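You operate a simulated robot arm through the tools that you are given. There is no shell and no other tool. Be economical: measure what you need, move in short steps, check, and stop when the job is done.

Carry out the task below with a simulated two-armed robot. There is one attempt and no reset: what you move stays moved.

Task
Take the grey tape and leave it on top of the grey metal panel. Put the blue wallet on the top of the warming cabinet. Take the red star knob on the top shelf of the grey cart and put it away on the high step of the packing bench. Pick up the settings card with one hand, pass it to the other hand and put it on the top of the long bench. Put the red wheel on the gauge plate. Put two of the angle bars from the top shelf of the blue cart on the back left corner of the press twenty-six table. Open the press fifty-six switch box lid. The order is free. Set down upright: settings card.

It is judged by the outcome, as a careful person would: the job done as asked, and still so three seconds after it is handed in. It fails if anything else is knocked over, pushed out of place, dropped, spilled or broken. Lids that push on must go on centred and level and be pressed home; caps that screw on are set level and turned clockwise until they are tight.

Robot
Two 7-joint arms with two-finger parallel grippers on one trunk, on a base that drives. Base frame: it is fixed to the floor where the robot stands at the start and does not move with it; the origin is under the middle of the robot, x ahead of it, y to its left, z up; the surface under the hand at the start is at about z = 0.8. Units: m, rad, N and s.
The left shoulder is at the start at [0.021, 0.218, 1.064], the right one opposite. With the tool pointing down near the work surface each hand reaches from about 0.3 to 0.92 m from the robot's upright axis, wherever it stands, measured 20 degrees to its own side. Places, roughly: angle bar [-1.25, -2, 0.75]; back left corner of the press twenty-six table [-2, -5.8, 0.7]; blue wallet (11x6x2 cm) [-0.9, -0.9, 0.8]; gauge plate (16x16 cm) [0.62, -1.44, 0.82]; grey metal panel (39x46x6 cm) [-1.9, 1.3, 0.8]; grey tape (7x7x4 cm) [0.5, 0, 0.3]; high step of the packing bench (57x15 cm) [-4.42, -3.68, 0.88]; press fifty-six switch box lid [-5.1, -3.6, 0.2]; red star knob (3x3x3 cm) [-1.1, -1, 0.8]; red wheel (5x5x3 cm) [-1.2, -2.2, 0.8]; settings card [-1.25, -0.75, 0.75]; top of the long bench [0.5, -3.5, 0.8]; top of the warming cabinet [0.7, -1.9, 1.1]. Payload 4.4 kg a hand.
The TCP of each hand is the grasp point between the finger pads, 0.023 m short of the fingertips. In the tool frame z runs along the fingers and y along their closing line. Largest opening 0.094 m; finger width 0.038, thickness 0.01; the body of the gripper, 0.054 by 0.096 m, starts 0.039 m behind the TCP.
Orientation is told as [roll, pitch, yaw] about the base's x, y, z axes, in that order, counted from this pose: with the fingers straight down and closing along the base's y, the tool's x points along the base's -x, its y along +y and its z along -z.

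Tools
- The arms move only by the tool nudge_tool. It takes "left_motion", "right_motion" or both (then of equal length, played together; a hand with none holds still); each is a list of rows, each a list of 7 numbers: the shift along the tool's x, y, z in units of 50 mm (1.0 is 50 mm), then the turn, a rotation vector about the tool's x, y, z in units of 6 degrees (1.0 is 6 degrees), then the opening, from 0 (shut) to 1 (fully open). In form: [[dx, dy, dz, rx, ry, rz, gripper], ...]. A call has 1 to 20 rows; each row shifts and turns the commanded pose from where the row before left it, along the tool's axes as they then stand. A call with a number of a shift or a turn outside -1 to 1 is refused whole. A row lasts 0.2 s, in which the tool goes at most 0.05 m and 0.15 rad; a call with a longer step from one row to the next is refused whole, and so is a gripper value outside its range. Where a pose cannot be reached the arm comes as near as it can. A force on the tool above 40 N (or 10 N above the force at the start of the call, whichever is more), or a blocked arm, ends the call early, and 0.2 s more pass. Each finger travels about 0.108 m/s and halts on what it meets, pressing with about 23 N; the grip force reading is that of the motor and also rises with nothing between the fingers. The clock runs only during rows and for 0.2 s after the last one: add rows that do not move to give the fingers time. The reply holds the time, the measured pose of the TCP, the force on the tool along the base axes, the opening and the grip force, in the units named above and with some noise, with the torque about the TCP (base axes, N m) and any sound that the robot's microphone picked up.
- Cameras (640 x 400 px; columns grow to the right, rows downward): "scene" is now at [0.1135, 0.018, 1.2355]; the picture's right is [0.08, -1.00, 0.02], its down [-0.60, -0.06, -0.80] and it looks along [0.80, 0.05, -0.60] (base axes); focal length 214 px, centre (320, 200). "left" rides on the left gripper at [0.086, -0.016, -0.075] in its tool frame; the picture's right is [0.18, 0.98, 0.00], its down [-0.58, 0.11, -0.81] and it looks along [-0.79, 0.15, 0.59] (tool axes); focal length 243 px, centre (320, 200). "right" rides on the right gripper at [0.087, 0.016, -0.075] in its tool frame; the picture's right is [-0.18, 0.98, 0.00], its down [-0.58, -0.11, -0.81] and it looks along [-0.79, -0.15, 0.59] (tool axes); focal length 243 px, centre (320, 200). There is no depth. A picture from a camera that has moved, and an enlarged one, comes with that camera's place and axes in the base frame and with its lens.
- camera(camera): a new picture of that camera. It takes no simulated time.
- slide_trunk(by): slides the trunk up (or, below 0, down) by that many m; the arms and the scene camera ride with it, the base frame stays. It gives what a move gives, with no picture.
- steer(legs): drives the robot by 1 to 6 legs, each [ahead, left, turn to the left] in m, m and rad, along the robot's own axes; the way and the turn of a leg run together, so that a leg with both is an arc; at most 1.5 m and 3.142 rad a leg. The arms and the cameras ride along, it lands a little off, and it stops where it bumps. It gives what a move gives.
- aim_head(pan, tilt): turns the head with the scene camera to pan (to the left, within 1.396 rad either way) and tilt (down, from -0.506 to 1.204), counted from straight ahead of the robot. It gives what a move gives.
- inspect(camera, box): a new picture of the part [left, top, right, bottom] of that camera's present view, enlarged. It takes no simulated time.
- close_job(): hands the job in; it is judged then, once.

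Work in short steps. Places have to be worked out from the pictures, the camera data and where the tool is seen: move nearer, look again, correct. Check each grasp and each placing, and mend what went wrong. You have 483 turns and 246 pictures in all, those below and enlarged ones among them. Open the grippers and draw the arms clear of the work before you hand the job in, unless the task says otherwise.

The tools are called after "Emit:" as a command line: name --argument value ..., lists and objects as JSON in quotes. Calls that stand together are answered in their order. nudge_tool: Moves the arms, as the interface text tells. Its arguments: {"type":"object","properties":{"left_motion":{"type":"array","items":{"type":"array","items":{"type":"number"}}},"right_motion":{"type":"array","items":{"type":"array","items":{"type":"number"}}}},"required":[]} The other tools are called the same way: slide_trunk (by) slides the trunk up or down; steer (legs) drives the base; aim_head (pan, tilt) turns the head that bears the scene camera; camera (camera) takes a picture; inspect (camera, box) takes an enlarged picture of a part of a camera's view; close_job () hands the job in.

At the start:

```text
time_s: 0.0
left_tool_pos: [0.555, 0.3447, 1.1881]
left_tool_rot: [-0.01, -0.039, -0.008]
left_wrist_force: [0.1, 0.6, 0.2]
left_moment: [0.04, -0.03, -0.02]
left_grip_width: 0.0936
left_grip_force: 0.2
right_tool_pos: [0.3942, -0.1043, 1.0654]
right_tool_rot: [-0.013, -0.115, -0.026]
right_wrist_force: [0.0, -0.2, -0.9]
right_moment: [0.01, 0.0, 0.0]
right_grip_width: 0.0937
right_grip_force: 0.1
trunk travel left (down, up): [-0.125, 0.438]
robot x, y, heading: [-0.001, 0.0006, -0.01]
head pan, tilt: [0.086, 0.679]
```

scene: 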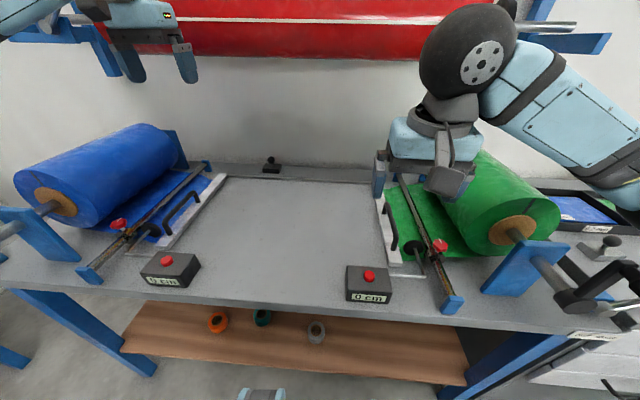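
right: 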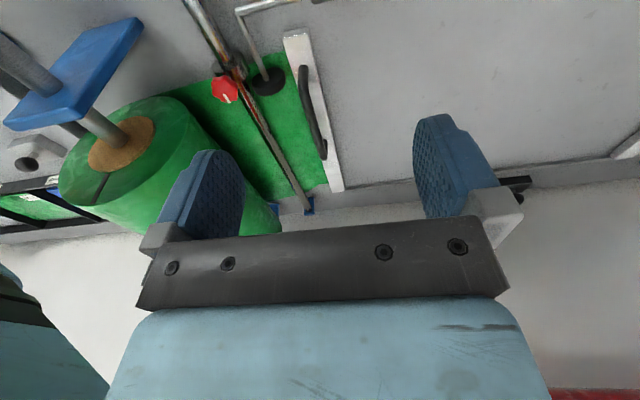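
left: 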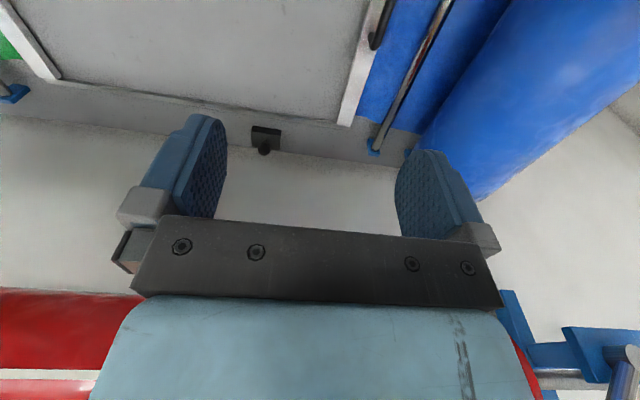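

I'll first look around with the head to know the surroundings.

Emit:
aim_head --pan -1.3 --tilt 0.35

Emit:
camera --camera "scene"

Emit:
aim_head --pan 1.3 --tilt 0.35

Emit:
camera --camera "scene"

```text
time_s: 1.5
left_tool_pos: [0.561, 0.3441, 1.1771]
left_tool_rot: [-0.017, -0.036, -0.017]
left_wrist_force: [0.4, 1.3, 0.1]
left_moment: [-0.03, -0.01, 0.01]
left_grip_width: 0.0939
left_grip_force: 0.1
right_tool_pos: [0.3964, -0.109, 1.0688]
right_tool_rot: [-0.016, -0.141, -0.039]
right_wrist_force: [0.5, -0.2, 0.6]
right_moment: [-0.01, 0.0, 0.03]
right_grip_width: 0.094
right_grip_force: 0.1
trunk travel left (down, up): [-0.125, 0.438]
robot x, y, heading: [-0.002, -0.0007, -0.015]
head pan, tilt: [-1.3, 0.351]
```

```text
242 pictures are left
camera scene: at [0.0534, -0.0759, 1.2563], right [-0.97, -0.25, -0.03], down [-0.05, 0.32, -0.95], along [0.25, -0.91, -0.32], focal length 214 px, centre (320, 200)
```

scene: 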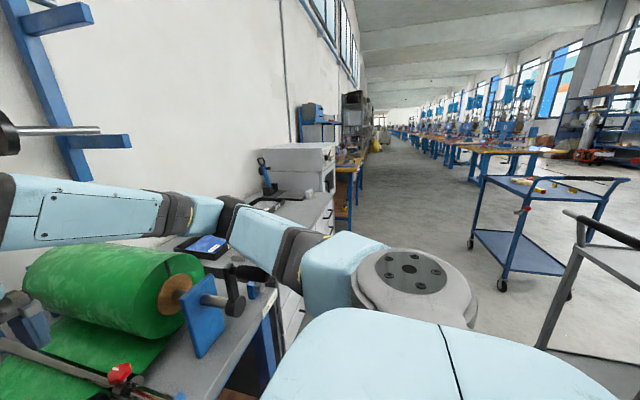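

```text
time_s: 3.9
left_tool_pos: [0.5615, 0.3402, 1.179]
left_tool_rot: [-0.012, -0.037, -0.015]
left_wrist_force: [-0.3, -0.3, -0.8]
left_moment: [0.0, -0.02, -0.03]
left_grip_width: 0.094
left_grip_force: 0.0
right_tool_pos: [0.3977, -0.1101, 1.0671]
right_tool_rot: [-0.015, -0.14, -0.042]
right_wrist_force: [0.0, 0.6, 0.0]
right_moment: [0.01, 0.02, 0.03]
right_grip_width: 0.0939
right_grip_force: 0.1
trunk travel left (down, up): [-0.125, 0.438]
robot x, y, heading: [0.0011, -0.0, -0.012]
head pan, tilt: [1.3, 0.351]
```

```text
241 pictures are left
camera scene: at [0.0568, 0.1009, 1.2535], right [0.96, -0.28, 0.04], down [-0.06, -0.34, -0.94], along [0.28, 0.9, -0.35], focal length 214 px, centre (320, 200)
```

scene: 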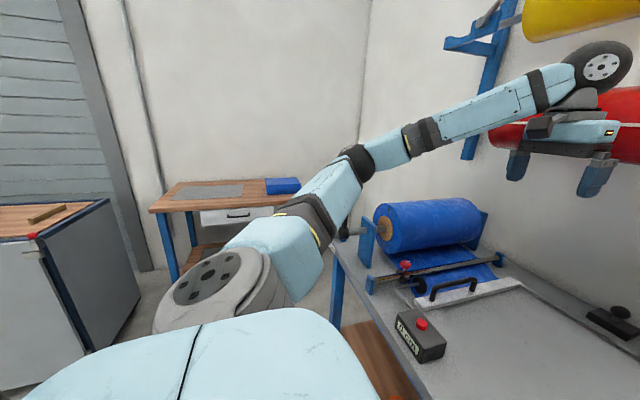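

The roll stands are over the bench; tape is on the low shelf. I back up and lower the trunk, looking down at the shelf.

Emit:
steer --legs '[[-0.35, 0, 0], [0, -0.12, 0]]'

Emit:
slide_trunk --by -0.12

Emit:
aim_head --pan 0.1 --tilt 0.75

Emit:
camera --camera "scene"

```text
time_s: 7.4
left_tool_pos: [0.2409, 0.2186, 1.1492]
left_tool_rot: [-0.002, 0.001, -0.009]
left_wrist_force: [0.1, -0.3, 1.0]
left_moment: [0.04, -0.02, -0.03]
left_grip_width: 0.0939
left_grip_force: 0.0
right_tool_pos: [0.074, -0.2313, 1.0274]
right_tool_rot: [-0.002, -0.075, -0.026]
right_wrist_force: [-0.2, -0.6, 0.1]
right_moment: [0.01, -0.03, 0.03]
right_grip_width: 0.094
right_grip_force: 0.1
trunk travel left (down, up): [-0.125, 0.438]
robot x, y, heading: [-0.3448, -0.1153, -0.013]
head pan, tilt: [1.3, 0.351]
```

```text
time_s: 8.9
left_tool_pos: [0.2411, 0.2174, 1.0297]
left_tool_rot: [-0.001, -0.001, -0.007]
left_wrist_force: [0.1, 0.1, 0.4]
left_moment: [0.02, 0.01, -0.02]
left_grip_width: 0.094
left_grip_force: 0.1
right_tool_pos: [0.0752, -0.2307, 0.9085]
right_tool_rot: [-0.002, -0.074, -0.025]
right_wrist_force: [0.6, 0.3, 0.0]
right_moment: [0.03, 0.0, -0.01]
right_grip_width: 0.0942
right_grip_force: 0.0
trunk travel left (down, up): [-0.005, 0.558]
robot x, y, heading: [-0.3514, -0.1166, -0.006]
head pan, tilt: [1.3, 0.351]
```

```text
time_s: 10.3
left_tool_pos: [0.2411, 0.2187, 1.0286]
left_tool_rot: [0.0, 0.001, -0.008]
left_wrist_force: [-0.5, 0.7, 0.0]
left_moment: [0.04, -0.02, 0.01]
left_grip_width: 0.0937
left_grip_force: 0.1
right_tool_pos: [0.0752, -0.2315, 0.9085]
right_tool_rot: [-0.001, -0.076, -0.026]
right_wrist_force: [-1.0, 0.2, 0.3]
right_moment: [0.02, -0.02, 0.03]
right_grip_width: 0.0938
right_grip_force: 0.1
trunk travel left (down, up): [-0.005, 0.558]
robot x, y, heading: [-0.3515, -0.1193, -0.006]
head pan, tilt: [0.099, 0.75]
```

```text
240 pictures are left
camera scene: at [-0.2011, -0.1092, 1.0844], right [0.09, -1.0, 0.0], down [-0.68, -0.06, -0.73], along [0.73, 0.07, -0.68], focal length 214 px, centre (320, 200)
```

scene: 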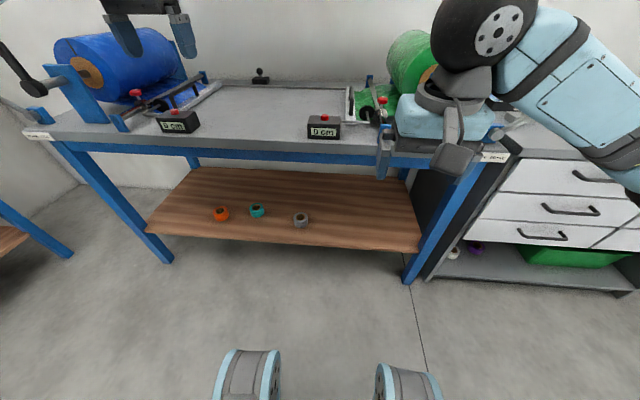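

Zooming in on the tape to see its pose.

Emit:
inspect --camera "scene" --box '[190, 180, 350, 280]'

```text
4.00 times, centred on (270, 230) of scene
camera zoom: at [-0.2011, -0.1092, 1.0844], right [0.09, -1.0, 0.0], down [-0.68, -0.06, -0.73], along [0.73, 0.07, -0.68], focal length 858 px, centre (520, 80)
```

zoom: 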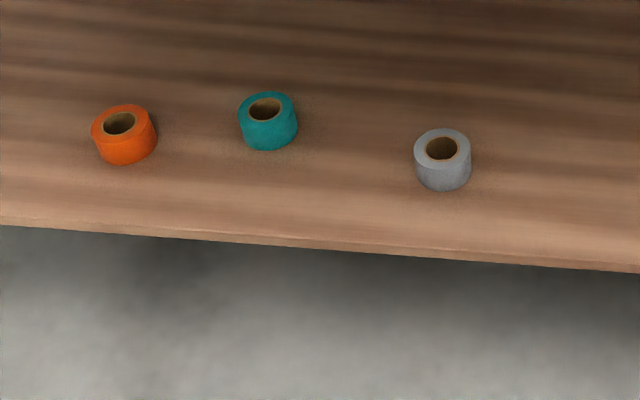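

Tape centre ≈ (0.475, 0.05), shelf top ≈0.29. I pitch the left hand forward 30° and lower it in front of the bench.

Emit:
nudge_tool --left_motion '[[0.4, 0, 0, 0, -1, 0, 1], [0.4, 0, 0, 0, -1, 0, 1], [0.4, 0, 0, 0, -1, 0, 1], [0, 0, 0, 0, -1, 0, 1], [0, 0, 0, 0, -1, 0, 1], [0.5, -0.27, 0.64, 0, 0, 0, 1], [0.5, -0.27, 0.64, 0, 0, 0, 1], [0.5, -0.27, 0.64, 0, 0, 0, 1], [0.5, -0.27, 0.64, 0, 0, 0, 1], [0.5, -0.27, 0.64, 0, 0, 0, 1], [0.5, -0.27, 0.64, 0, 0, 0, 1], [0.5, -0.27, 0.64, 0, 0, 0, 1], [0.5, -0.27, 0.64, 0, 0, 0, 1], [0.5, -0.27, 0.64, 0, 0, 0, 1], [0.5, -0.27, 0.64, 0, 0, 0, 1], [0.5, -0.27, 0.64, 0, 0, 0, 1], [0.5, -0.27, 0.64, 0, 0, 0, 1]]'

Emit:
camera --camera "scene"

```text
time_s: 13.9
left_tool_pos: [0.1127, 0.0594, 0.5416]
left_tool_rot: [0.0, -0.524, -0.009]
left_wrist_force: [0.3, -0.3, 1.0]
left_moment: [0.01, 0.0, -0.03]
left_grip_width: 0.0941
left_grip_force: 0.1
right_tool_pos: [0.0757, -0.2304, 0.9087]
right_tool_rot: [-0.003, -0.074, -0.027]
right_wrist_force: [0.9, -0.6, 0.5]
right_moment: [0.0, 0.02, 0.01]
right_grip_width: 0.0939
right_grip_force: 0.1
trunk travel left (down, up): [-0.005, 0.558]
robot x, y, heading: [-0.3498, -0.1184, -0.009]
head pan, tilt: [0.099, 0.75]
```

```text
238 pictures are left
camera scene: at [-0.2011, -0.1093, 1.0845], right [0.09, -1.0, 0.0], down [-0.68, -0.06, -0.73], along [0.73, 0.07, -0.68], focal length 214 px, centre (320, 200)
```

scene: 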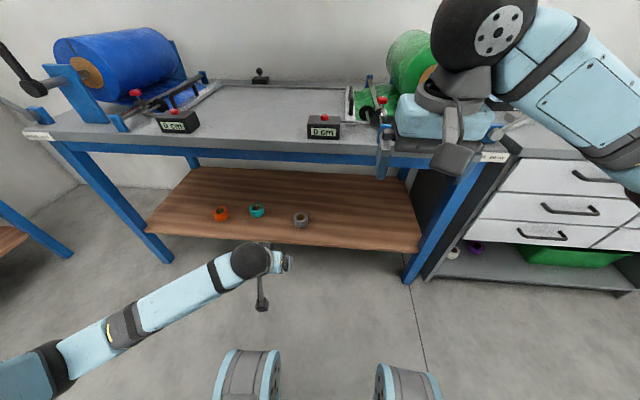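

Arm goes down well. Drive forward 0.12 and look with the left camera.

Emit:
steer --legs '[[0.13, 0, 0]]'

Emit:
camera --camera "left"

```text
time_s: 15.3
left_tool_pos: [0.239, 0.0559, 0.5427]
left_tool_rot: [0.0, -0.527, -0.013]
left_wrist_force: [-0.2, -0.3, 0.4]
left_moment: [0.02, -0.01, 0.0]
left_grip_width: 0.0939
left_grip_force: 0.0
right_tool_pos: [0.1922, -0.2322, 0.9057]
right_tool_rot: [-0.008, -0.078, -0.013]
right_wrist_force: [0.7, -0.1, -0.1]
right_moment: [0.02, -0.01, 0.03]
right_grip_width: 0.0941
right_grip_force: 0.0
trunk travel left (down, up): [-0.005, 0.558]
robot x, y, heading: [-0.221, -0.1201, -0.019]
head pan, tilt: [0.099, 0.75]
stopped in leg 1: the robot was blocked; the commanded pose is now the measured one
```

```text
237 pictures are left
camera left: at [0.1266, 0.041, 0.5642], right [-0.15, 0.98, -0.09], down [0.1, 0.11, 0.99], along [0.98, 0.14, -0.11], focal length 243 px, centre (320, 200)
```

left: 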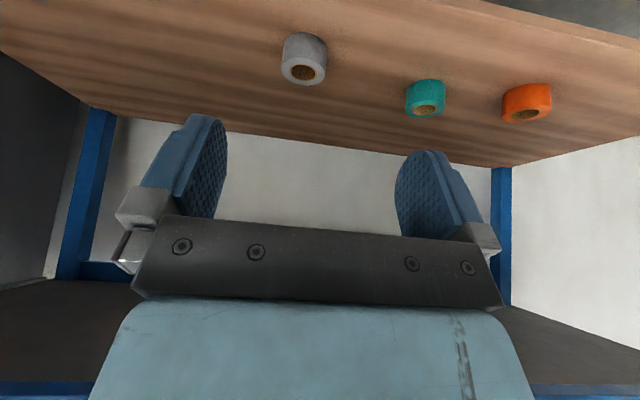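

Blocked note; check with the scene camera whether anything touches.

Emit:
camera --camera "scene"

```text
236 pictures are left
camera scene: at [-0.0769, -0.1112, 1.0852], right [0.09, -1.0, 0.0], down [-0.68, -0.06, -0.73], along [0.73, 0.06, -0.68], focal length 214 px, centre (320, 200)
```

scene: 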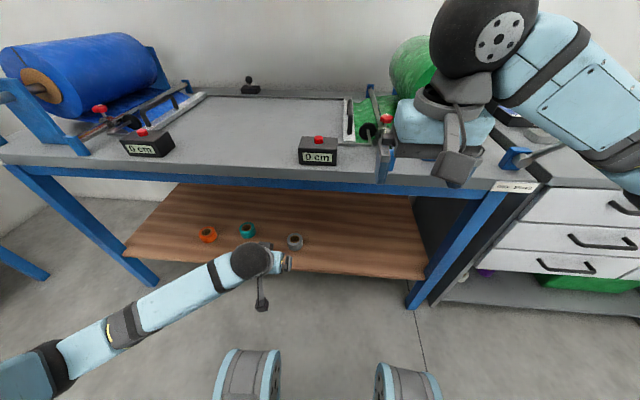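

The right forearm is near the crank of the green roll; I back up slightly and lift the right hand.

Emit:
steer --legs '[[-0.06, 0, 0]]'

Emit:
nudge_tool --right_motion '[[0.3, 0, -0.9, 0, 0, 0, 1], [0.3, 0, -0.9, 0, 0, 0, 1], [0.3, 0, -0.9, 0, 0, 0, 1], [0.3, 0, -0.9, 0, 0, 0, 1], [0.3, 0, -0.9, 0, 0, 0, 1]]'

Emit:
camera --camera "scene"

```text
time_s: 16.3
left_tool_pos: [0.1795, 0.0562, 0.5417]
left_tool_rot: [0.0, -0.524, -0.012]
left_wrist_force: [-0.1, 1.1, -0.1]
left_moment: [0.0, -0.01, 0.01]
left_grip_width: 0.094
left_grip_force: 0.0
right_tool_pos: [0.1343, -0.2308, 0.9047]
right_tool_rot: [-0.009, -0.072, -0.011]
right_wrist_force: [-0.3, -0.4, -0.6]
right_moment: [0.03, -0.04, 0.03]
right_grip_width: 0.0938
right_grip_force: 0.0
trunk travel left (down, up): [-0.005, 0.558]
robot x, y, heading: [-0.2835, -0.1184, -0.011]
head pan, tilt: [0.099, 0.75]
```

```text
time_s: 17.5
left_tool_pos: [0.178, 0.0581, 0.5417]
left_tool_rot: [-0.001, -0.523, -0.012]
left_wrist_force: [-0.8, 0.3, 0.1]
left_moment: [-0.02, 0.0, -0.02]
left_grip_width: 0.094
left_grip_force: 0.1
right_tool_pos: [0.0415, -0.2318, 1.1239]
right_tool_rot: [-0.009, -0.075, -0.013]
right_wrist_force: [0.3, 0.6, 0.0]
right_moment: [-0.02, 0.03, 0.01]
right_grip_width: 0.0937
right_grip_force: 0.0
trunk travel left (down, up): [-0.005, 0.558]
robot x, y, heading: [-0.2827, -0.1161, -0.013]
head pan, tilt: [0.099, 0.75]
```

```text
235 pictures are left
camera scene: at [-0.1359, -0.11, 1.0844], right [0.09, -1.0, 0.0], down [-0.68, -0.06, -0.73], along [0.73, 0.06, -0.68], focal length 214 px, centre (320, 200)
```

scene: 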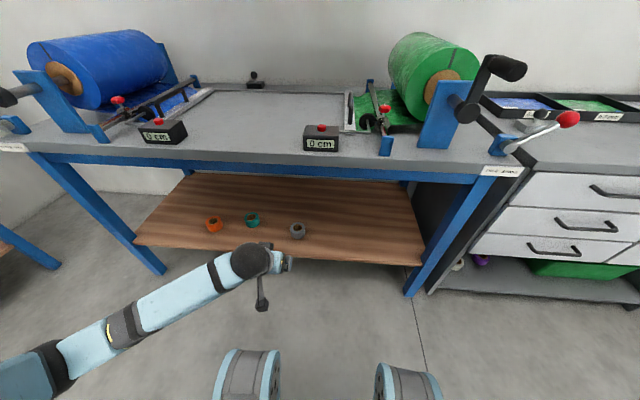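

The right arm is now clear. Extend the left hand toward the tape.

Emit:
nudge_tool --left_motion '[[-0.44, -0.03, 0.71, 0, 0, 0, 1], [-0.44, -0.03, 0.71, 0, 0, 0, 1], [-0.44, -0.03, 0.71, 0, 0, 0, 1], [-0.44, -0.03, 0.71, 0, 0, 0, 1], [-0.44, -0.03, 0.71, 0, 0, 0, 1], [-0.44, -0.03, 0.71, 0, 0, 0, 1]]'

Emit:
camera --camera "left"

Emit:
camera --camera "scene"

```text
time_s: 18.9
left_tool_pos: [0.3989, 0.0449, 0.4252]
left_tool_rot: [0.001, -0.524, -0.011]
left_wrist_force: [-0.1, -0.7, 0.4]
left_moment: [0.02, -0.06, -0.02]
left_grip_width: 0.0939
left_grip_force: 0.0
right_tool_pos: [0.0415, -0.2325, 1.1231]
right_tool_rot: [-0.008, -0.073, -0.011]
right_wrist_force: [0.6, 0.5, -0.1]
right_moment: [-0.01, -0.01, -0.02]
right_grip_width: 0.094
right_grip_force: 0.1
trunk travel left (down, up): [-0.005, 0.558]
robot x, y, heading: [-0.2816, -0.1153, -0.012]
head pan, tilt: [0.099, 0.75]
```

```text
234 pictures are left
camera left: at [0.2854, 0.0299, 0.4468], right [-0.15, 0.98, -0.09], down [0.1, 0.11, 0.99], along [0.98, 0.14, -0.12], focal length 243 px, centre (320, 200)
```

left: 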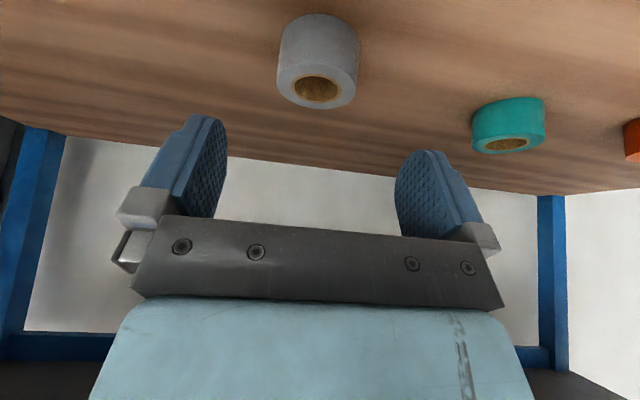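

```text
233 pictures are left
camera scene: at [-0.1352, -0.1102, 1.0843], right [0.09, -1.0, 0.0], down [-0.68, -0.06, -0.73], along [0.73, 0.06, -0.68], focal length 214 px, centre (320, 200)
```

scene: 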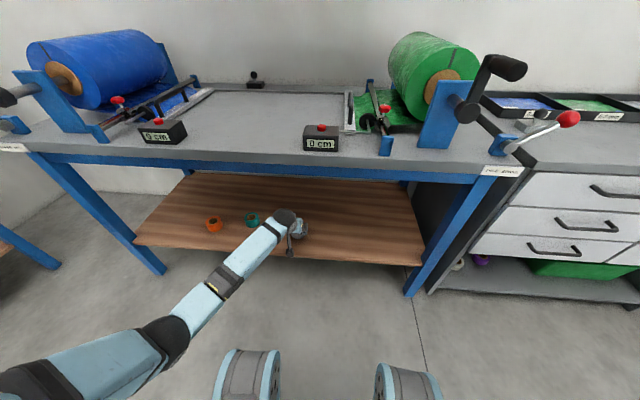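

Tape centre ≈(0.478, 0.046, 0.304). Advance along the fingers to straddle it, then close.

Emit:
nudge_tool --left_motion '[[-0.06, 0.01, 0.82, 0, 0, 0, 1], [-0.06, 0.01, 0.82, 0, 0, 0, 1], [-0.06, 0.01, 0.82, 0, 0, 0, 1], [0, 0, 0, 0, 0, 0, 1]]'

Emit:
camera --camera "left"

```text
time_s: 19.9
left_tool_pos: [0.4685, 0.0468, 0.3228]
left_tool_rot: [0.0, -0.527, -0.011]
left_wrist_force: [0.4, 0.5, 1.5]
left_moment: [-0.02, 0.01, -0.02]
left_grip_width: 0.0941
left_grip_force: 0.1
right_tool_pos: [0.0425, -0.2304, 1.1227]
right_tool_rot: [-0.008, -0.074, -0.01]
right_wrist_force: [-0.4, 0.1, -0.8]
right_moment: [0.02, 0.0, -0.02]
right_grip_width: 0.0942
right_grip_force: 0.0
trunk travel left (down, up): [-0.005, 0.558]
robot x, y, heading: [-0.2809, -0.1197, -0.01]
head pan, tilt: [0.099, 0.75]
```

```text
232 pictures are left
camera left: at [0.357, 0.0324, 0.3444], right [-0.15, 0.98, -0.09], down [0.1, 0.11, 0.99], along [0.98, 0.14, -0.12], focal length 243 px, centre (320, 200)
```

left: 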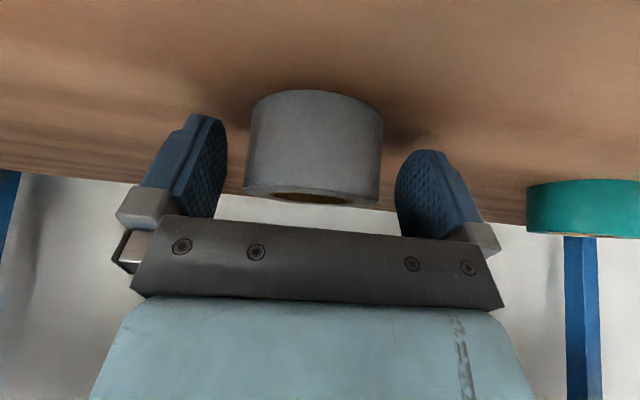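

The tape sits between the fingers; close.

Emit:
nudge_tool --left_motion '[[0, 0, 0, 0, 0, 0, 0.5], [0, 0, 0, 0, 0, 0, 0.5], [0, 0, 0, 0, 0, 0, 0.5], [0, 0, 0, 0, 0, 0, 0.5]]'

Emit:
camera --camera "left"

```text
time_s: 20.9
left_tool_pos: [0.4699, 0.0472, 0.3231]
left_tool_rot: [-0.001, -0.523, -0.01]
left_wrist_force: [-0.8, -1.0, 0.5]
left_moment: [-0.02, 0.0, -0.01]
left_grip_width: 0.0673
left_grip_force: 23.0
right_tool_pos: [0.0431, -0.2297, 1.1229]
right_tool_rot: [-0.009, -0.073, -0.011]
right_wrist_force: [-1.0, -0.3, 0.3]
right_moment: [-0.02, -0.01, 0.03]
right_grip_width: 0.0939
right_grip_force: 0.1
trunk travel left (down, up): [-0.005, 0.558]
robot x, y, heading: [-0.2808, -0.1195, -0.013]
head pan, tilt: [0.099, 0.75]
```

```text
231 pictures are left
camera left: at [0.3569, 0.0317, 0.3447], right [-0.15, 0.98, -0.09], down [0.1, 0.11, 0.99], along [0.98, 0.14, -0.12], focal length 243 px, centre (320, 200)
```

left: 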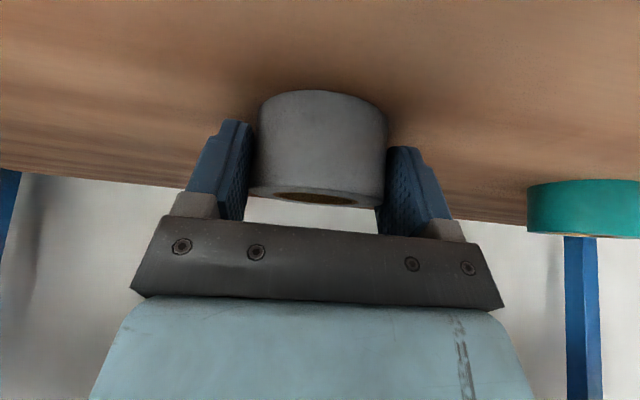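

Gripped. Lift and withdraw backward.

Emit:
nudge_tool --left_motion '[[-0.4, 0, -0.7, 0, 0, 0, 0.5], [-0.4, 0, -0.7, 0, 0, 0, 0.5], [0.85, 0, -0.48, 0, 0, 0, 0.5], [0.85, 0, -0.48, 0, 0, 0, 0.5], [0.85, 0, -0.48, 0, 0, 0, 0.5], [0.85, 0, -0.48, 0, 0, 0, 0.5], [0.85, 0, -0.48, 0, 0, 0, 0.5], [0.85, 0, -0.48, 0, 0, 0, 0.5]]'

Emit:
camera --camera "left"

```text
time_s: 22.0
left_tool_pos: [0.4472, 0.057, 0.5464]
left_tool_rot: [0.031, -0.744, -0.019]
left_wrist_force: [-0.5, 0.3, -1.3]
left_moment: [-0.03, -0.03, 0.02]
left_grip_width: 0.0675
left_grip_force: 22.8
right_tool_pos: [0.0385, -0.237, 1.1262]
right_tool_rot: [-0.001, -0.078, -0.011]
right_wrist_force: [-0.4, 0.1, -0.3]
right_moment: [-0.02, 0.01, -0.04]
right_grip_width: 0.094
right_grip_force: 0.1
trunk travel left (down, up): [-0.005, 0.558]
robot x, y, heading: [-0.285, -0.119, -0.011]
head pan, tilt: [0.099, 0.75]
stopped in row 5 (left hand): the arm was blocked; the commanded pose is now the measured one
```

```text
230 pictures are left
camera left: at [0.333, 0.0413, 0.5421], right [-0.14, 0.99, -0.1], down [-0.12, 0.09, 0.99], along [0.98, 0.15, 0.1], focal length 243 px, centre (320, 200)
```

left: 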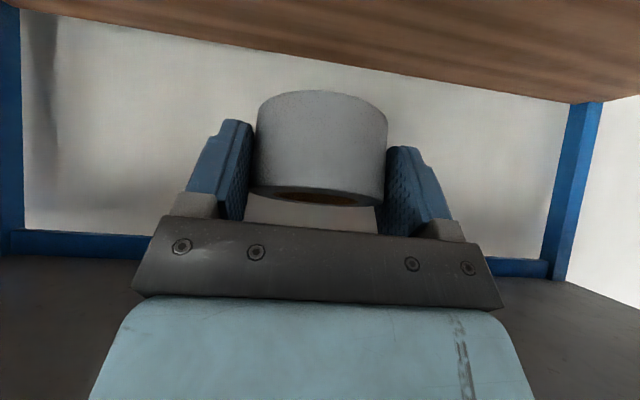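

Blocked and the hand drifted up; look with the scene camera.

Emit:
camera --camera "scene"

```text
229 pictures are left
camera scene: at [-0.1401, -0.1155, 1.0868], right [0.09, -1.0, -0.01], down [-0.68, -0.05, -0.74], along [0.73, 0.07, -0.68], focal length 214 px, centre (320, 200)
```

scene: 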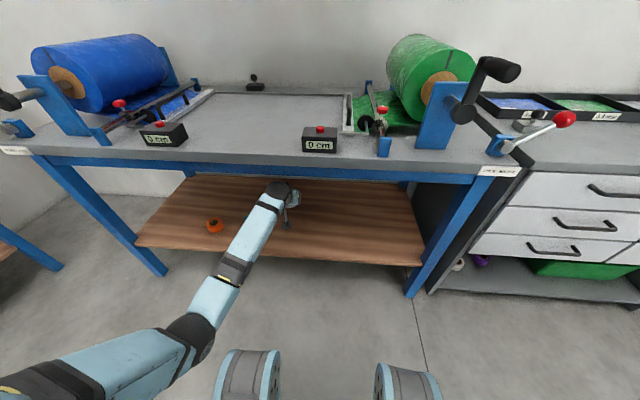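

Likely the wrist is up near the bench apron. Lower the hand ~0.11 m.

Emit:
nudge_tool --left_motion '[[0.5, 0, 0.55, 0, 0, 0, 0.5], [0.5, 0, 0.55, 0, 0, 0, 0.5], [0.5, 0, 0.55, 0, 0, 0, 0.5]]'

Emit:
camera --camera "scene"

```text
time_s: 23.0
left_tool_pos: [0.4826, 0.0902, 0.4663]
left_tool_rot: [0.078, -0.802, -0.036]
left_wrist_force: [-0.1, -0.4, -0.6]
left_moment: [0.01, 0.02, -0.01]
left_grip_width: 0.0674
left_grip_force: 23.1
right_tool_pos: [0.0402, -0.2322, 1.1206]
right_tool_rot: [-0.008, -0.074, -0.012]
right_wrist_force: [-0.2, 0.1, -0.2]
right_moment: [0.03, -0.05, 0.0]
right_grip_width: 0.0941
right_grip_force: 0.0
trunk travel left (down, up): [-0.005, 0.558]
robot x, y, heading: [-0.2828, -0.1196, -0.013]
head pan, tilt: [0.099, 0.75]
stopped in row 3 (left hand): the arm was blocked; the commanded pose is now the measured one
```

```text
228 pictures are left
camera scene: at [-0.1366, -0.111, 1.0812], right [0.09, -1.0, 0.0], down [-0.68, -0.06, -0.73], along [0.73, 0.06, -0.68], focal length 214 px, centre (320, 200)
```

scene: 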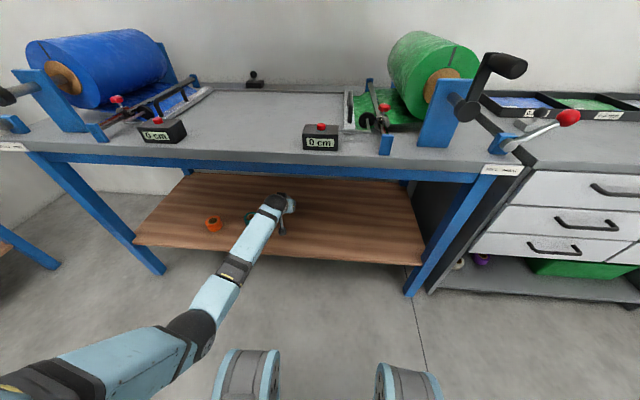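

The arm seems limited rather than colliding; hand (z 0.47) is below the apron and above the shelf, so I drive the base straight back to draw it out.

Emit:
steer --legs '[[-0.3, 0, 0]]'

Emit:
camera --camera "scene"

```text
time_s: 25.0
left_tool_pos: [0.1879, 0.0929, 0.4675]
left_tool_rot: [0.072, -0.8, -0.032]
left_wrist_force: [0.1, 0.0, -1.5]
left_moment: [0.0, 0.02, -0.04]
left_grip_width: 0.0675
left_grip_force: 22.3
right_tool_pos: [-0.2502, -0.2286, 1.1226]
right_tool_rot: [-0.008, -0.073, -0.01]
right_wrist_force: [-0.2, -0.4, -0.3]
right_moment: [-0.05, -0.02, -0.02]
right_grip_width: 0.0942
right_grip_force: 0.0
trunk travel left (down, up): [-0.005, 0.558]
robot x, y, heading: [-0.5734, -0.1143, -0.01]
head pan, tilt: [0.099, 0.75]
```

```text
227 pictures are left
camera scene: at [-0.4277, -0.1069, 1.0846], right [0.09, -1.0, 0.0], down [-0.68, -0.06, -0.73], along [0.73, 0.07, -0.68], focal length 214 px, centre (320, 200)
```

scene: 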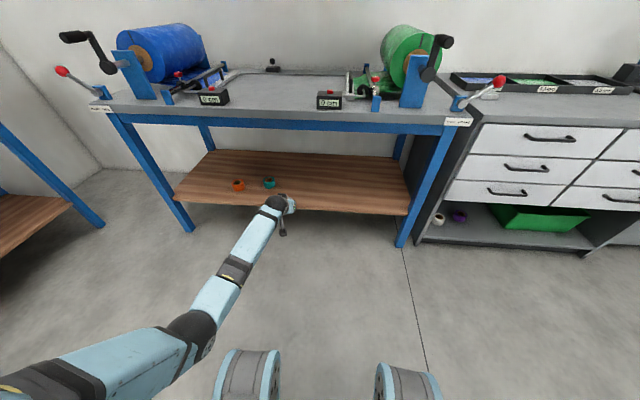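

Tape is out. Raise the trunk, then lift the hand.

Emit:
slide_trunk --by 0.12

Emit:
nudge_tool --left_motion '[[-0.69, 0, -0.7, 0, 0, 0, 0.5], [-0.69, 0, -0.7, 0, 0, 0, 0.5], [-0.69, 0, -0.7, 0, 0, 0, 0.5], [-0.69, 0, -0.7, 0, 0, 0, 0.5], [-0.69, 0, -0.7, 0, 0, 0, 0.5], [-0.69, 0, -0.7, 0, 0, 0, 0.5], [-0.69, 0, -0.7, 0, 0, 0, 0.5], [-0.69, 0, -0.7, 0, 0, 0, 0.5], [-0.69, 0, -0.7, 0, 0, 0, 0.5], [-0.69, 0, -0.7, 0, 0, 0, 0.5]]'

Emit:
camera --camera "scene"

```text
time_s: 26.5
left_tool_pos: [0.1879, 0.0943, 0.5868]
left_tool_rot: [0.071, -0.798, -0.03]
left_wrist_force: [0.5, -1.1, -1.9]
left_moment: [-0.03, 0.01, -0.01]
left_grip_width: 0.0673
left_grip_force: 22.6
right_tool_pos: [-0.25, -0.2276, 1.2429]
right_tool_rot: [-0.008, -0.073, -0.01]
right_wrist_force: [0.4, -0.7, 0.1]
right_moment: [-0.01, 0.02, -0.03]
right_grip_width: 0.0939
right_grip_force: 0.1
trunk travel left (down, up): [-0.125, 0.438]
robot x, y, heading: [-0.5792, -0.1147, -0.006]
head pan, tilt: [0.099, 0.75]
```

```text
time_s: 28.7
left_tool_pos: [0.1782, 0.0674, 1.0772]
left_tool_rot: [0.071, -0.799, -0.032]
left_wrist_force: [0.1, -0.2, -1.3]
left_moment: [-0.01, 0.01, 0.02]
left_grip_width: 0.0674
left_grip_force: 23.0
right_tool_pos: [-0.2498, -0.2284, 1.2427]
right_tool_rot: [-0.007, -0.073, -0.006]
right_wrist_force: [0.9, -0.2, 0.4]
right_moment: [0.0, 0.01, -0.01]
right_grip_width: 0.0943
right_grip_force: 0.1
trunk travel left (down, up): [-0.125, 0.438]
robot x, y, heading: [-0.5767, -0.1153, -0.01]
head pan, tilt: [0.099, 0.75]
```

```text
226 pictures are left
camera scene: at [-0.4279, -0.1069, 1.2044], right [0.09, -1.0, 0.0], down [-0.68, -0.06, -0.73], along [0.73, 0.07, -0.68], focal length 214 px, centre (320, 200)
```

scene: 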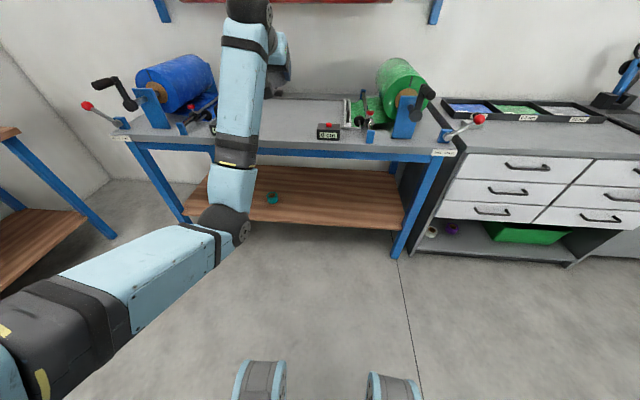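

Turn the hand back toward the grasp pitch and draw it in for driving; then view the surroundings on the left.

Emit:
nudge_tool --left_motion '[[0, 0, 0, 0, 0.9, 0, 0.5], [0, 0, 0, 0, 0.9, 0, 0.5], [0, 0, 0, 0, 0.8, 0, 0.5], [0.69, 0.34, -0.4, 0, 0, 0, 0.5], [0.69, 0.34, -0.4, 0, 0, 0, 0.5], [0.69, 0.34, -0.4, 0, 0, 0, 0.5], [0.69, 0.34, -0.4, 0, 0, 0, 0.5], [0.69, 0.34, -0.4, 0, 0, 0, 0.5], [0.69, 0.34, -0.4, 0, 0, 0, 0.5]]'

Emit:
aim_head --pan 1.39 --tilt 0.5

Emit:
camera --camera "scene"

Emit:
camera --camera "left"

```text
time_s: 30.7
left_tool_pos: [0.0751, 0.2077, 1.0096]
left_tool_rot: [0.062, -0.531, -0.008]
left_wrist_force: [-0.1, 0.6, -1.4]
left_moment: [0.0, 0.02, 0.01]
left_grip_width: 0.0672
left_grip_force: 22.9
left hand out of reach, approached as far as the arm can: row 4, 5, 6, 7, 8, 9
right_tool_pos: [-0.2507, -0.2281, 1.2433]
right_tool_rot: [-0.008, -0.073, -0.009]
right_wrist_force: [0.5, 0.4, 0.3]
right_moment: [0.0, 0.03, 0.02]
right_grip_width: 0.094
right_grip_force: 0.0
trunk travel left (down, up): [-0.125, 0.438]
robot x, y, heading: [-0.5733, -0.1169, -0.007]
head pan, tilt: [0.099, 0.75]
```

```text
time_s: 32.2
left_tool_pos: [0.0757, 0.2074, 1.0075]
left_tool_rot: [0.062, -0.529, -0.006]
left_wrist_force: [0.2, 0.0, -1.0]
left_moment: [-0.02, 0.03, 0.02]
left_grip_width: 0.0671
left_grip_force: 22.5
right_tool_pos: [-0.2497, -0.2272, 1.2469]
right_tool_rot: [0.003, -0.069, -0.017]
right_wrist_force: [-16.2, 62.4, 107.1]
right_moment: [-2.44, 9.85, -6.04]
right_grip_width: 0.0938
right_grip_force: 0.1
trunk travel left (down, up): [-0.125, 0.438]
robot x, y, heading: [-0.5769, -0.1135, -0.009]
head pan, tilt: [1.389, 0.499]
```

```text
225 pictures are left
camera scene: at [-0.4483, -0.0478, 1.2239], right [0.73, -0.68, 0.0], down [-0.34, -0.37, -0.86], along [0.59, 0.63, -0.5], focal length 214 px, centre (320, 200)
```

scene: 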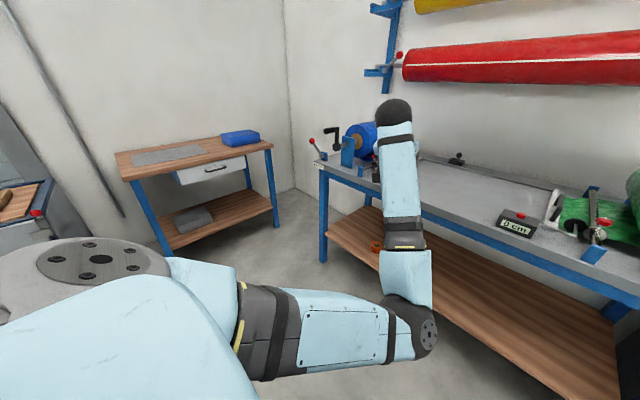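

```text
224 pictures are left
camera left: at [-0.0362, 0.1868, 1.0269], right [-0.18, 0.98, -0.04], down [0.09, 0.06, 0.99], along [0.98, 0.18, -0.1], focal length 243 px, centre (320, 200)
```

left: 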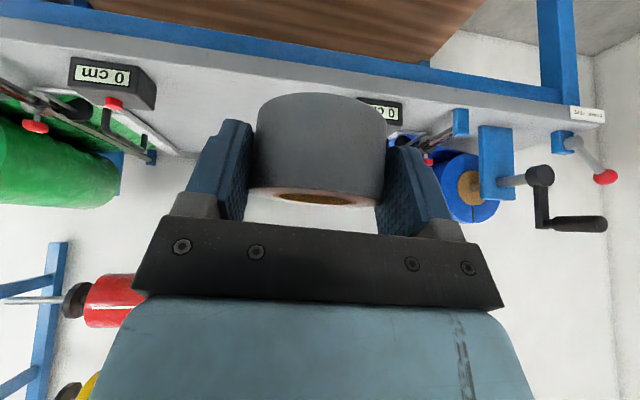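

The right hand is touching the head; move it forward and down to free it.

Emit:
nudge_tool --right_motion '[[-0.9, -0.3, 0, 0, 0, 0, 1], [-0.9, -0.3, 0, 0, 0, 0, 1], [-0.9, -0.3, 0.2, 0, 0, 0, 1], [-0.6, -0.3, 0.7, 0, 0, 0, 1], [-0.6, -0.3, 0.7, 0, 0, 0, 1], [0, -0.3, 0.9, 0, 0, 0, 1]]'

Emit:
camera --camera "scene"

```text
time_s: 33.6
left_tool_pos: [0.0762, 0.2059, 1.0076]
left_tool_rot: [0.064, -0.53, -0.007]
left_wrist_force: [0.4, -0.2, -1.1]
left_moment: [0.01, 0.03, 0.0]
left_grip_width: 0.0672
left_grip_force: 23.1
right_tool_pos: [-0.0478, -0.3245, 1.1337]
right_tool_rot: [-0.008, -0.073, -0.009]
right_wrist_force: [0.7, -1.7, -0.9]
right_moment: [0.04, 0.0, -0.01]
right_grip_width: 0.0938
right_grip_force: 0.2
trunk travel left (down, up): [-0.125, 0.438]
robot x, y, heading: [-0.5762, -0.1145, -0.01]
head pan, tilt: [1.389, 0.499]
```

```text
223 pictures are left
camera scene: at [-0.4922, -0.0257, 1.2265], right [0.98, -0.19, 0.0], down [-0.09, -0.47, -0.88], along [0.17, 0.86, -0.48], focal length 214 px, centre (320, 200)
```

scene: 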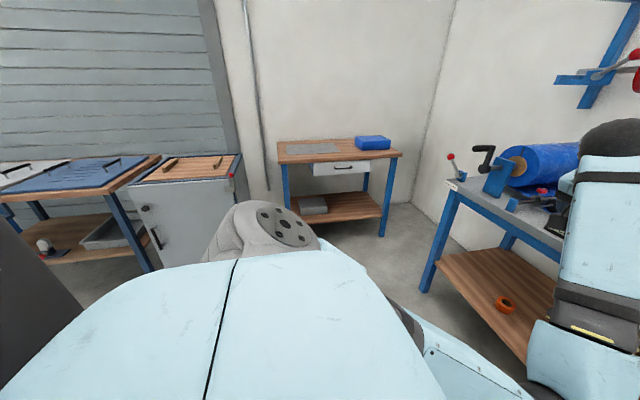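

Turn left to face the panel area, then look.

Emit:
steer --legs '[[0, 0, 2.35]]'

Emit:
aim_head --pan 0.1 --tilt 0.45

Emit:
camera --camera "scene"

```text
time_s: 39.4
left_tool_pos: [-1.2487, 0.1584, 1.0073]
left_tool_rot: [0.063, -0.529, 2.291]
left_wrist_force: [0.1, -0.3, -1.5]
left_moment: [-0.01, -0.07, -0.03]
left_grip_width: 0.0673
left_grip_force: 23.1
right_tool_pos: [-0.7704, 0.4172, 1.1347]
right_tool_rot: [-0.01, -0.074, 2.287]
right_wrist_force: [0.0, 0.2, -0.5]
right_moment: [0.01, 0.0, 0.01]
right_grip_width: 0.0939
right_grip_force: 0.0
trunk travel left (down, up): [-0.125, 0.438]
robot x, y, heading: [-0.5749, -0.1157, 2.288]
head pan, tilt: [1.389, 0.499]
```

```text
time_s: 40.9
left_tool_pos: [-1.2496, 0.1577, 1.0069]
left_tool_rot: [0.064, -0.529, 2.292]
left_wrist_force: [0.2, -0.1, -1.3]
left_moment: [-0.03, -0.02, 0.02]
left_grip_width: 0.0672
left_grip_force: 22.7
right_tool_pos: [-0.7703, 0.4169, 1.1337]
right_tool_rot: [-0.01, -0.073, 2.286]
right_wrist_force: [0.4, 0.1, 0.3]
right_moment: [0.01, -0.03, 0.04]
right_grip_width: 0.0939
right_grip_force: 0.1
trunk travel left (down, up): [-0.125, 0.438]
robot x, y, heading: [-0.5696, -0.1147, 2.287]
head pan, tilt: [0.099, 0.45]
```

```text
222 pictures are left
camera scene: at [-0.6888, 0.0003, 1.2308], right [0.68, 0.73, 0.0], down [0.32, -0.3, -0.9], along [-0.66, 0.62, -0.44], focal length 214 px, centre (320, 200)
```

scene: 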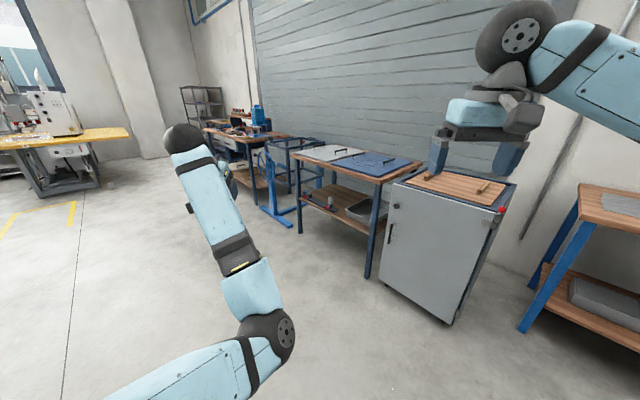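

Clear floor ahead; drive to stand in front of the table with the panels.

Emit:
steer --legs '[[0, 0, 0.46], [1.22, 0, 0], [0, 0, -1.18]]'

Emit:
camera --camera "scene"

```text
time_s: 51.5
left_tool_pos: [-2.0052, 1.0321, 1.0076]
left_tool_rot: [0.064, -0.528, 1.511]
left_wrist_force: [-0.5, 0.5, -0.8]
left_moment: [-0.02, 0.03, 0.04]
left_grip_width: 0.0673
left_grip_force: 23.2
right_tool_pos: [-1.4829, 0.8806, 1.1338]
right_tool_rot: [-0.008, -0.074, 1.511]
right_wrist_force: [-0.4, -0.4, 0.1]
right_moment: [-0.03, -0.01, 0.02]
right_grip_width: 0.0938
right_grip_force: 0.1
trunk travel left (down, up): [-0.125, 0.438]
robot x, y, heading: [-1.7232, 0.3665, 1.508]
head pan, tilt: [0.099, 0.45]
```

```text
221 pictures are left
camera scene: at [-1.7194, 0.5256, 1.2308], right [1.0, 0.04, 0.0], down [0.02, -0.43, -0.9], along [-0.03, 0.9, -0.44], focal length 214 px, centre (320, 200)
```

scene: 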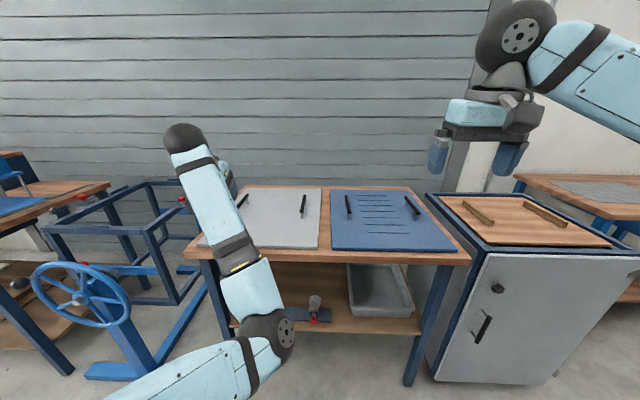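

The grey panel spans about x −2.12..−1.74, y 1.01..1.45. I'll place the tape at (−1.92, 1.13). Drive closer, correct the roll.

Emit:
steer --legs '[[0.12, 0, 0]]'

Emit:
nudge_tool --left_motion '[[0, -0.8, 0, 0.61, 0, 0, 0.5], [0, -0.8, 0, 0, 0, 0, 0.5]]'

Emit:
aim_head --pan 0.3 --tilt 0.65

Emit:
camera --camera "scene"

Emit:
camera --camera "left"

```text
time_s: 52.8
left_tool_pos: [-1.9978, 1.1523, 1.0062]
left_tool_rot: [0.063, -0.528, 1.509]
left_wrist_force: [0.6, -0.3, -1.4]
left_moment: [-0.02, -0.02, 0.02]
left_grip_width: 0.0671
left_grip_force: 22.5
right_tool_pos: [-1.4746, 0.9996, 1.1347]
right_tool_rot: [-0.009, -0.072, 1.507]
right_wrist_force: [-0.6, 0.7, -0.7]
right_moment: [-0.02, -0.03, 0.02]
right_grip_width: 0.094
right_grip_force: 0.1
trunk travel left (down, up): [-0.125, 0.438]
robot x, y, heading: [-1.7075, 0.482, 1.505]
head pan, tilt: [0.099, 0.45]
```

```text
time_s: 53.4
left_tool_pos: [-1.9289, 1.1692, 1.0]
left_tool_rot: [0.01, -0.543, 1.521]
left_wrist_force: [-0.4, -0.2, -1.3]
left_moment: [-0.03, 0.02, 0.02]
left_grip_width: 0.0673
left_grip_force: 22.8
left hand out of reach, approached as far as the arm can: row 1, 2
right_tool_pos: [-1.4735, 0.9986, 1.1344]
right_tool_rot: [-0.008, -0.075, 1.506]
right_wrist_force: [0.4, 0.3, -0.6]
right_moment: [0.01, 0.01, 0.02]
right_grip_width: 0.0938
right_grip_force: 0.0
trunk travel left (down, up): [-0.125, 0.438]
robot x, y, heading: [-1.711, 0.4866, 1.506]
head pan, tilt: [0.099, 0.45]
```

```text
time_s: 54.1
left_tool_pos: [-1.9292, 1.1702, 0.9959]
left_tool_rot: [0.015, -0.539, 1.518]
left_wrist_force: [0.1, 0.6, -0.7]
left_moment: [-0.02, -0.01, -0.01]
left_grip_width: 0.0669
left_grip_force: 22.8
right_tool_pos: [-1.4725, 0.9984, 1.1353]
right_tool_rot: [-0.009, -0.076, 1.504]
right_wrist_force: [-0.6, 0.1, 0.5]
right_moment: [-0.02, 0.03, 0.02]
right_grip_width: 0.094
right_grip_force: 0.0
trunk travel left (down, up): [-0.125, 0.438]
robot x, y, heading: [-1.7106, 0.4841, 1.509]
head pan, tilt: [0.3, 0.649]
```

```text
220 pictures are left
camera scene: at [-1.7286, 0.6368, 1.213], right [0.97, 0.23, 0.0], down [0.14, -0.59, -0.8], along [-0.19, 0.77, -0.6], focal length 214 px, centre (320, 200)
```

scene: 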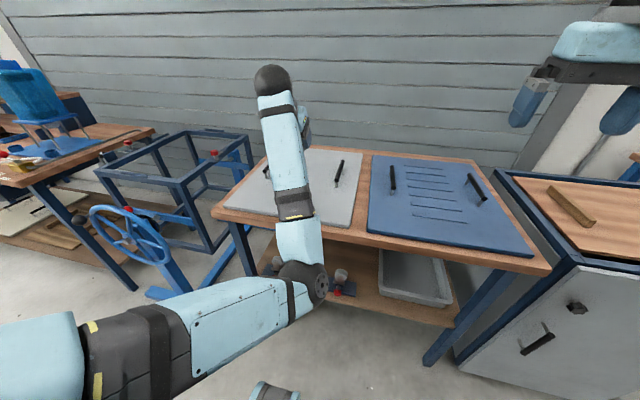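

```text
219 pictures are left
camera left: at [-1.9176, 1.0555, 1.0154], right [-0.99, -0.11, -0.08], down [-0.09, 0.09, 0.99], along [-0.1, 0.99, -0.1], focal length 243 px, centre (320, 200)
```

left: 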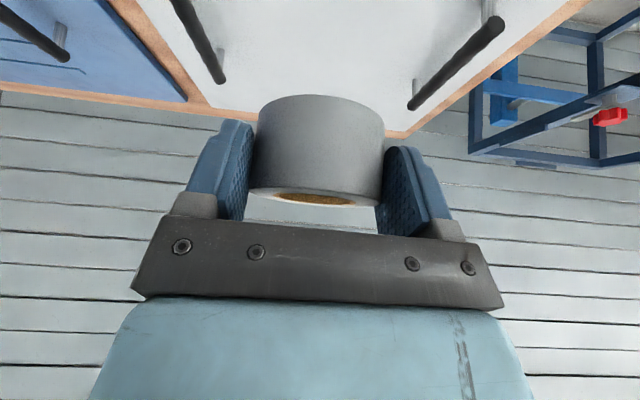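

Handles straddle x≈−1.93, y 1.2–1.31. Lower the tape toward the panel front-centre.

Emit:
nudge_tool --left_motion '[[0.53, 0, 0.38, 0, 0, 0, 0.5], [0.53, 0, 0.38, 0, 0, 0, 0.5], [0.53, 0, 0.38, 0, 0, 0, 0.5]]'

Emit:
camera --camera "left"

```text
time_s: 55.1
left_tool_pos: [-1.9572, 1.1354, 0.9229]
left_tool_rot: [0.057, -0.566, 1.529]
left_wrist_force: [0.4, -0.8, -2.0]
left_moment: [0.01, 0.01, -0.02]
left_grip_width: 0.0672
left_grip_force: 23.1
right_tool_pos: [-1.4739, 0.9984, 1.1353]
right_tool_rot: [-0.01, -0.072, 1.505]
right_wrist_force: [0.4, 0.1, 0.5]
right_moment: [0.03, 0.0, 0.02]
right_grip_width: 0.0939
right_grip_force: 0.1
trunk travel left (down, up): [-0.125, 0.438]
robot x, y, heading: [-1.711, 0.484, 1.507]
head pan, tilt: [0.3, 0.649]
stopped in row 3 (left hand): the arm was blocked; the commanded pose is now the measured one
```

```text
218 pictures are left
camera left: at [-1.9414, 1.022, 0.9387], right [-0.99, -0.14, -0.05], down [-0.06, 0.06, 1.0], along [-0.14, 0.99, -0.07], focal length 243 px, centre (320, 200)
```

left: 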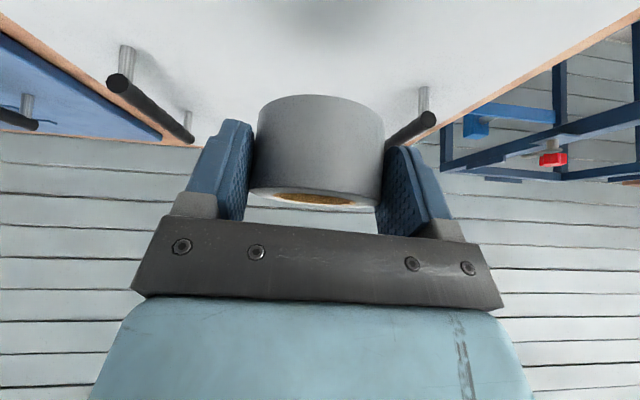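

The elbow appears low against the table's front edge; raise the trunk by 0.2 so the arm comes from above.

Emit:
slide_trunk --by 0.22

Emit:
nudge_tool --left_motion '[[0.43, -0.2, 0.72, 0.6, 0, 0, 0.5], [0.43, -0.2, 0.72, 0, 0.3, 0, 0.5], [0.43, 0, 0.72, 0, 0, 0, 0.5]]'

Emit:
camera --camera "scene"

```text
time_s: 57.4
left_tool_pos: [-1.9578, 1.136, 1.1421]
left_tool_rot: [0.057, -0.564, 1.531]
left_wrist_force: [0.2, 0.6, -1.1]
left_moment: [0.0, -0.03, 0.02]
left_grip_width: 0.0673
left_grip_force: 23.4
right_tool_pos: [-1.4739, 0.9982, 1.3557]
right_tool_rot: [-0.009, -0.074, 1.506]
right_wrist_force: [0.8, -0.2, 0.7]
right_moment: [0.0, 0.03, -0.01]
right_grip_width: 0.0938
right_grip_force: 0.1
trunk travel left (down, up): [-0.345, 0.218]
robot x, y, heading: [-1.7089, 0.4804, 1.508]
head pan, tilt: [0.3, 0.649]
```

```text
time_s: 58.4
left_tool_pos: [-1.9586, 1.1467, 1.0419]
left_tool_rot: [0.027, -0.578, 1.534]
left_wrist_force: [-0.5, 0.2, 0.0]
left_moment: [-0.04, -0.02, 0.0]
left_grip_width: 0.0673
left_grip_force: 23.0
right_tool_pos: [-1.4734, 0.9974, 1.3559]
right_tool_rot: [-0.007, -0.074, 1.508]
right_wrist_force: [-0.4, 0.1, 0.6]
right_moment: [0.0, 0.01, 0.02]
right_grip_width: 0.094
right_grip_force: 0.1
trunk travel left (down, up): [-0.345, 0.218]
robot x, y, heading: [-1.7143, 0.4839, 1.507]
head pan, tilt: [0.3, 0.649]
stopped in row 3 (left hand): the arm was blocked; the commanded pose is now the measured one
```

```text
217 pictures are left
camera scene: at [-1.7286, 0.6367, 1.433], right [0.97, 0.23, 0.0], down [0.14, -0.59, -0.8], along [-0.19, 0.77, -0.6], focal length 214 px, centre (320, 200)
```

scene: 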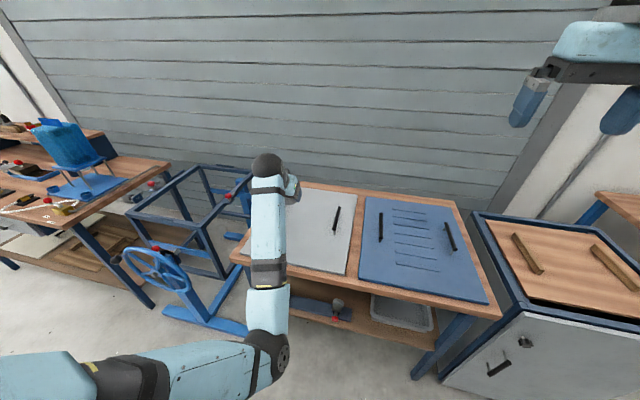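

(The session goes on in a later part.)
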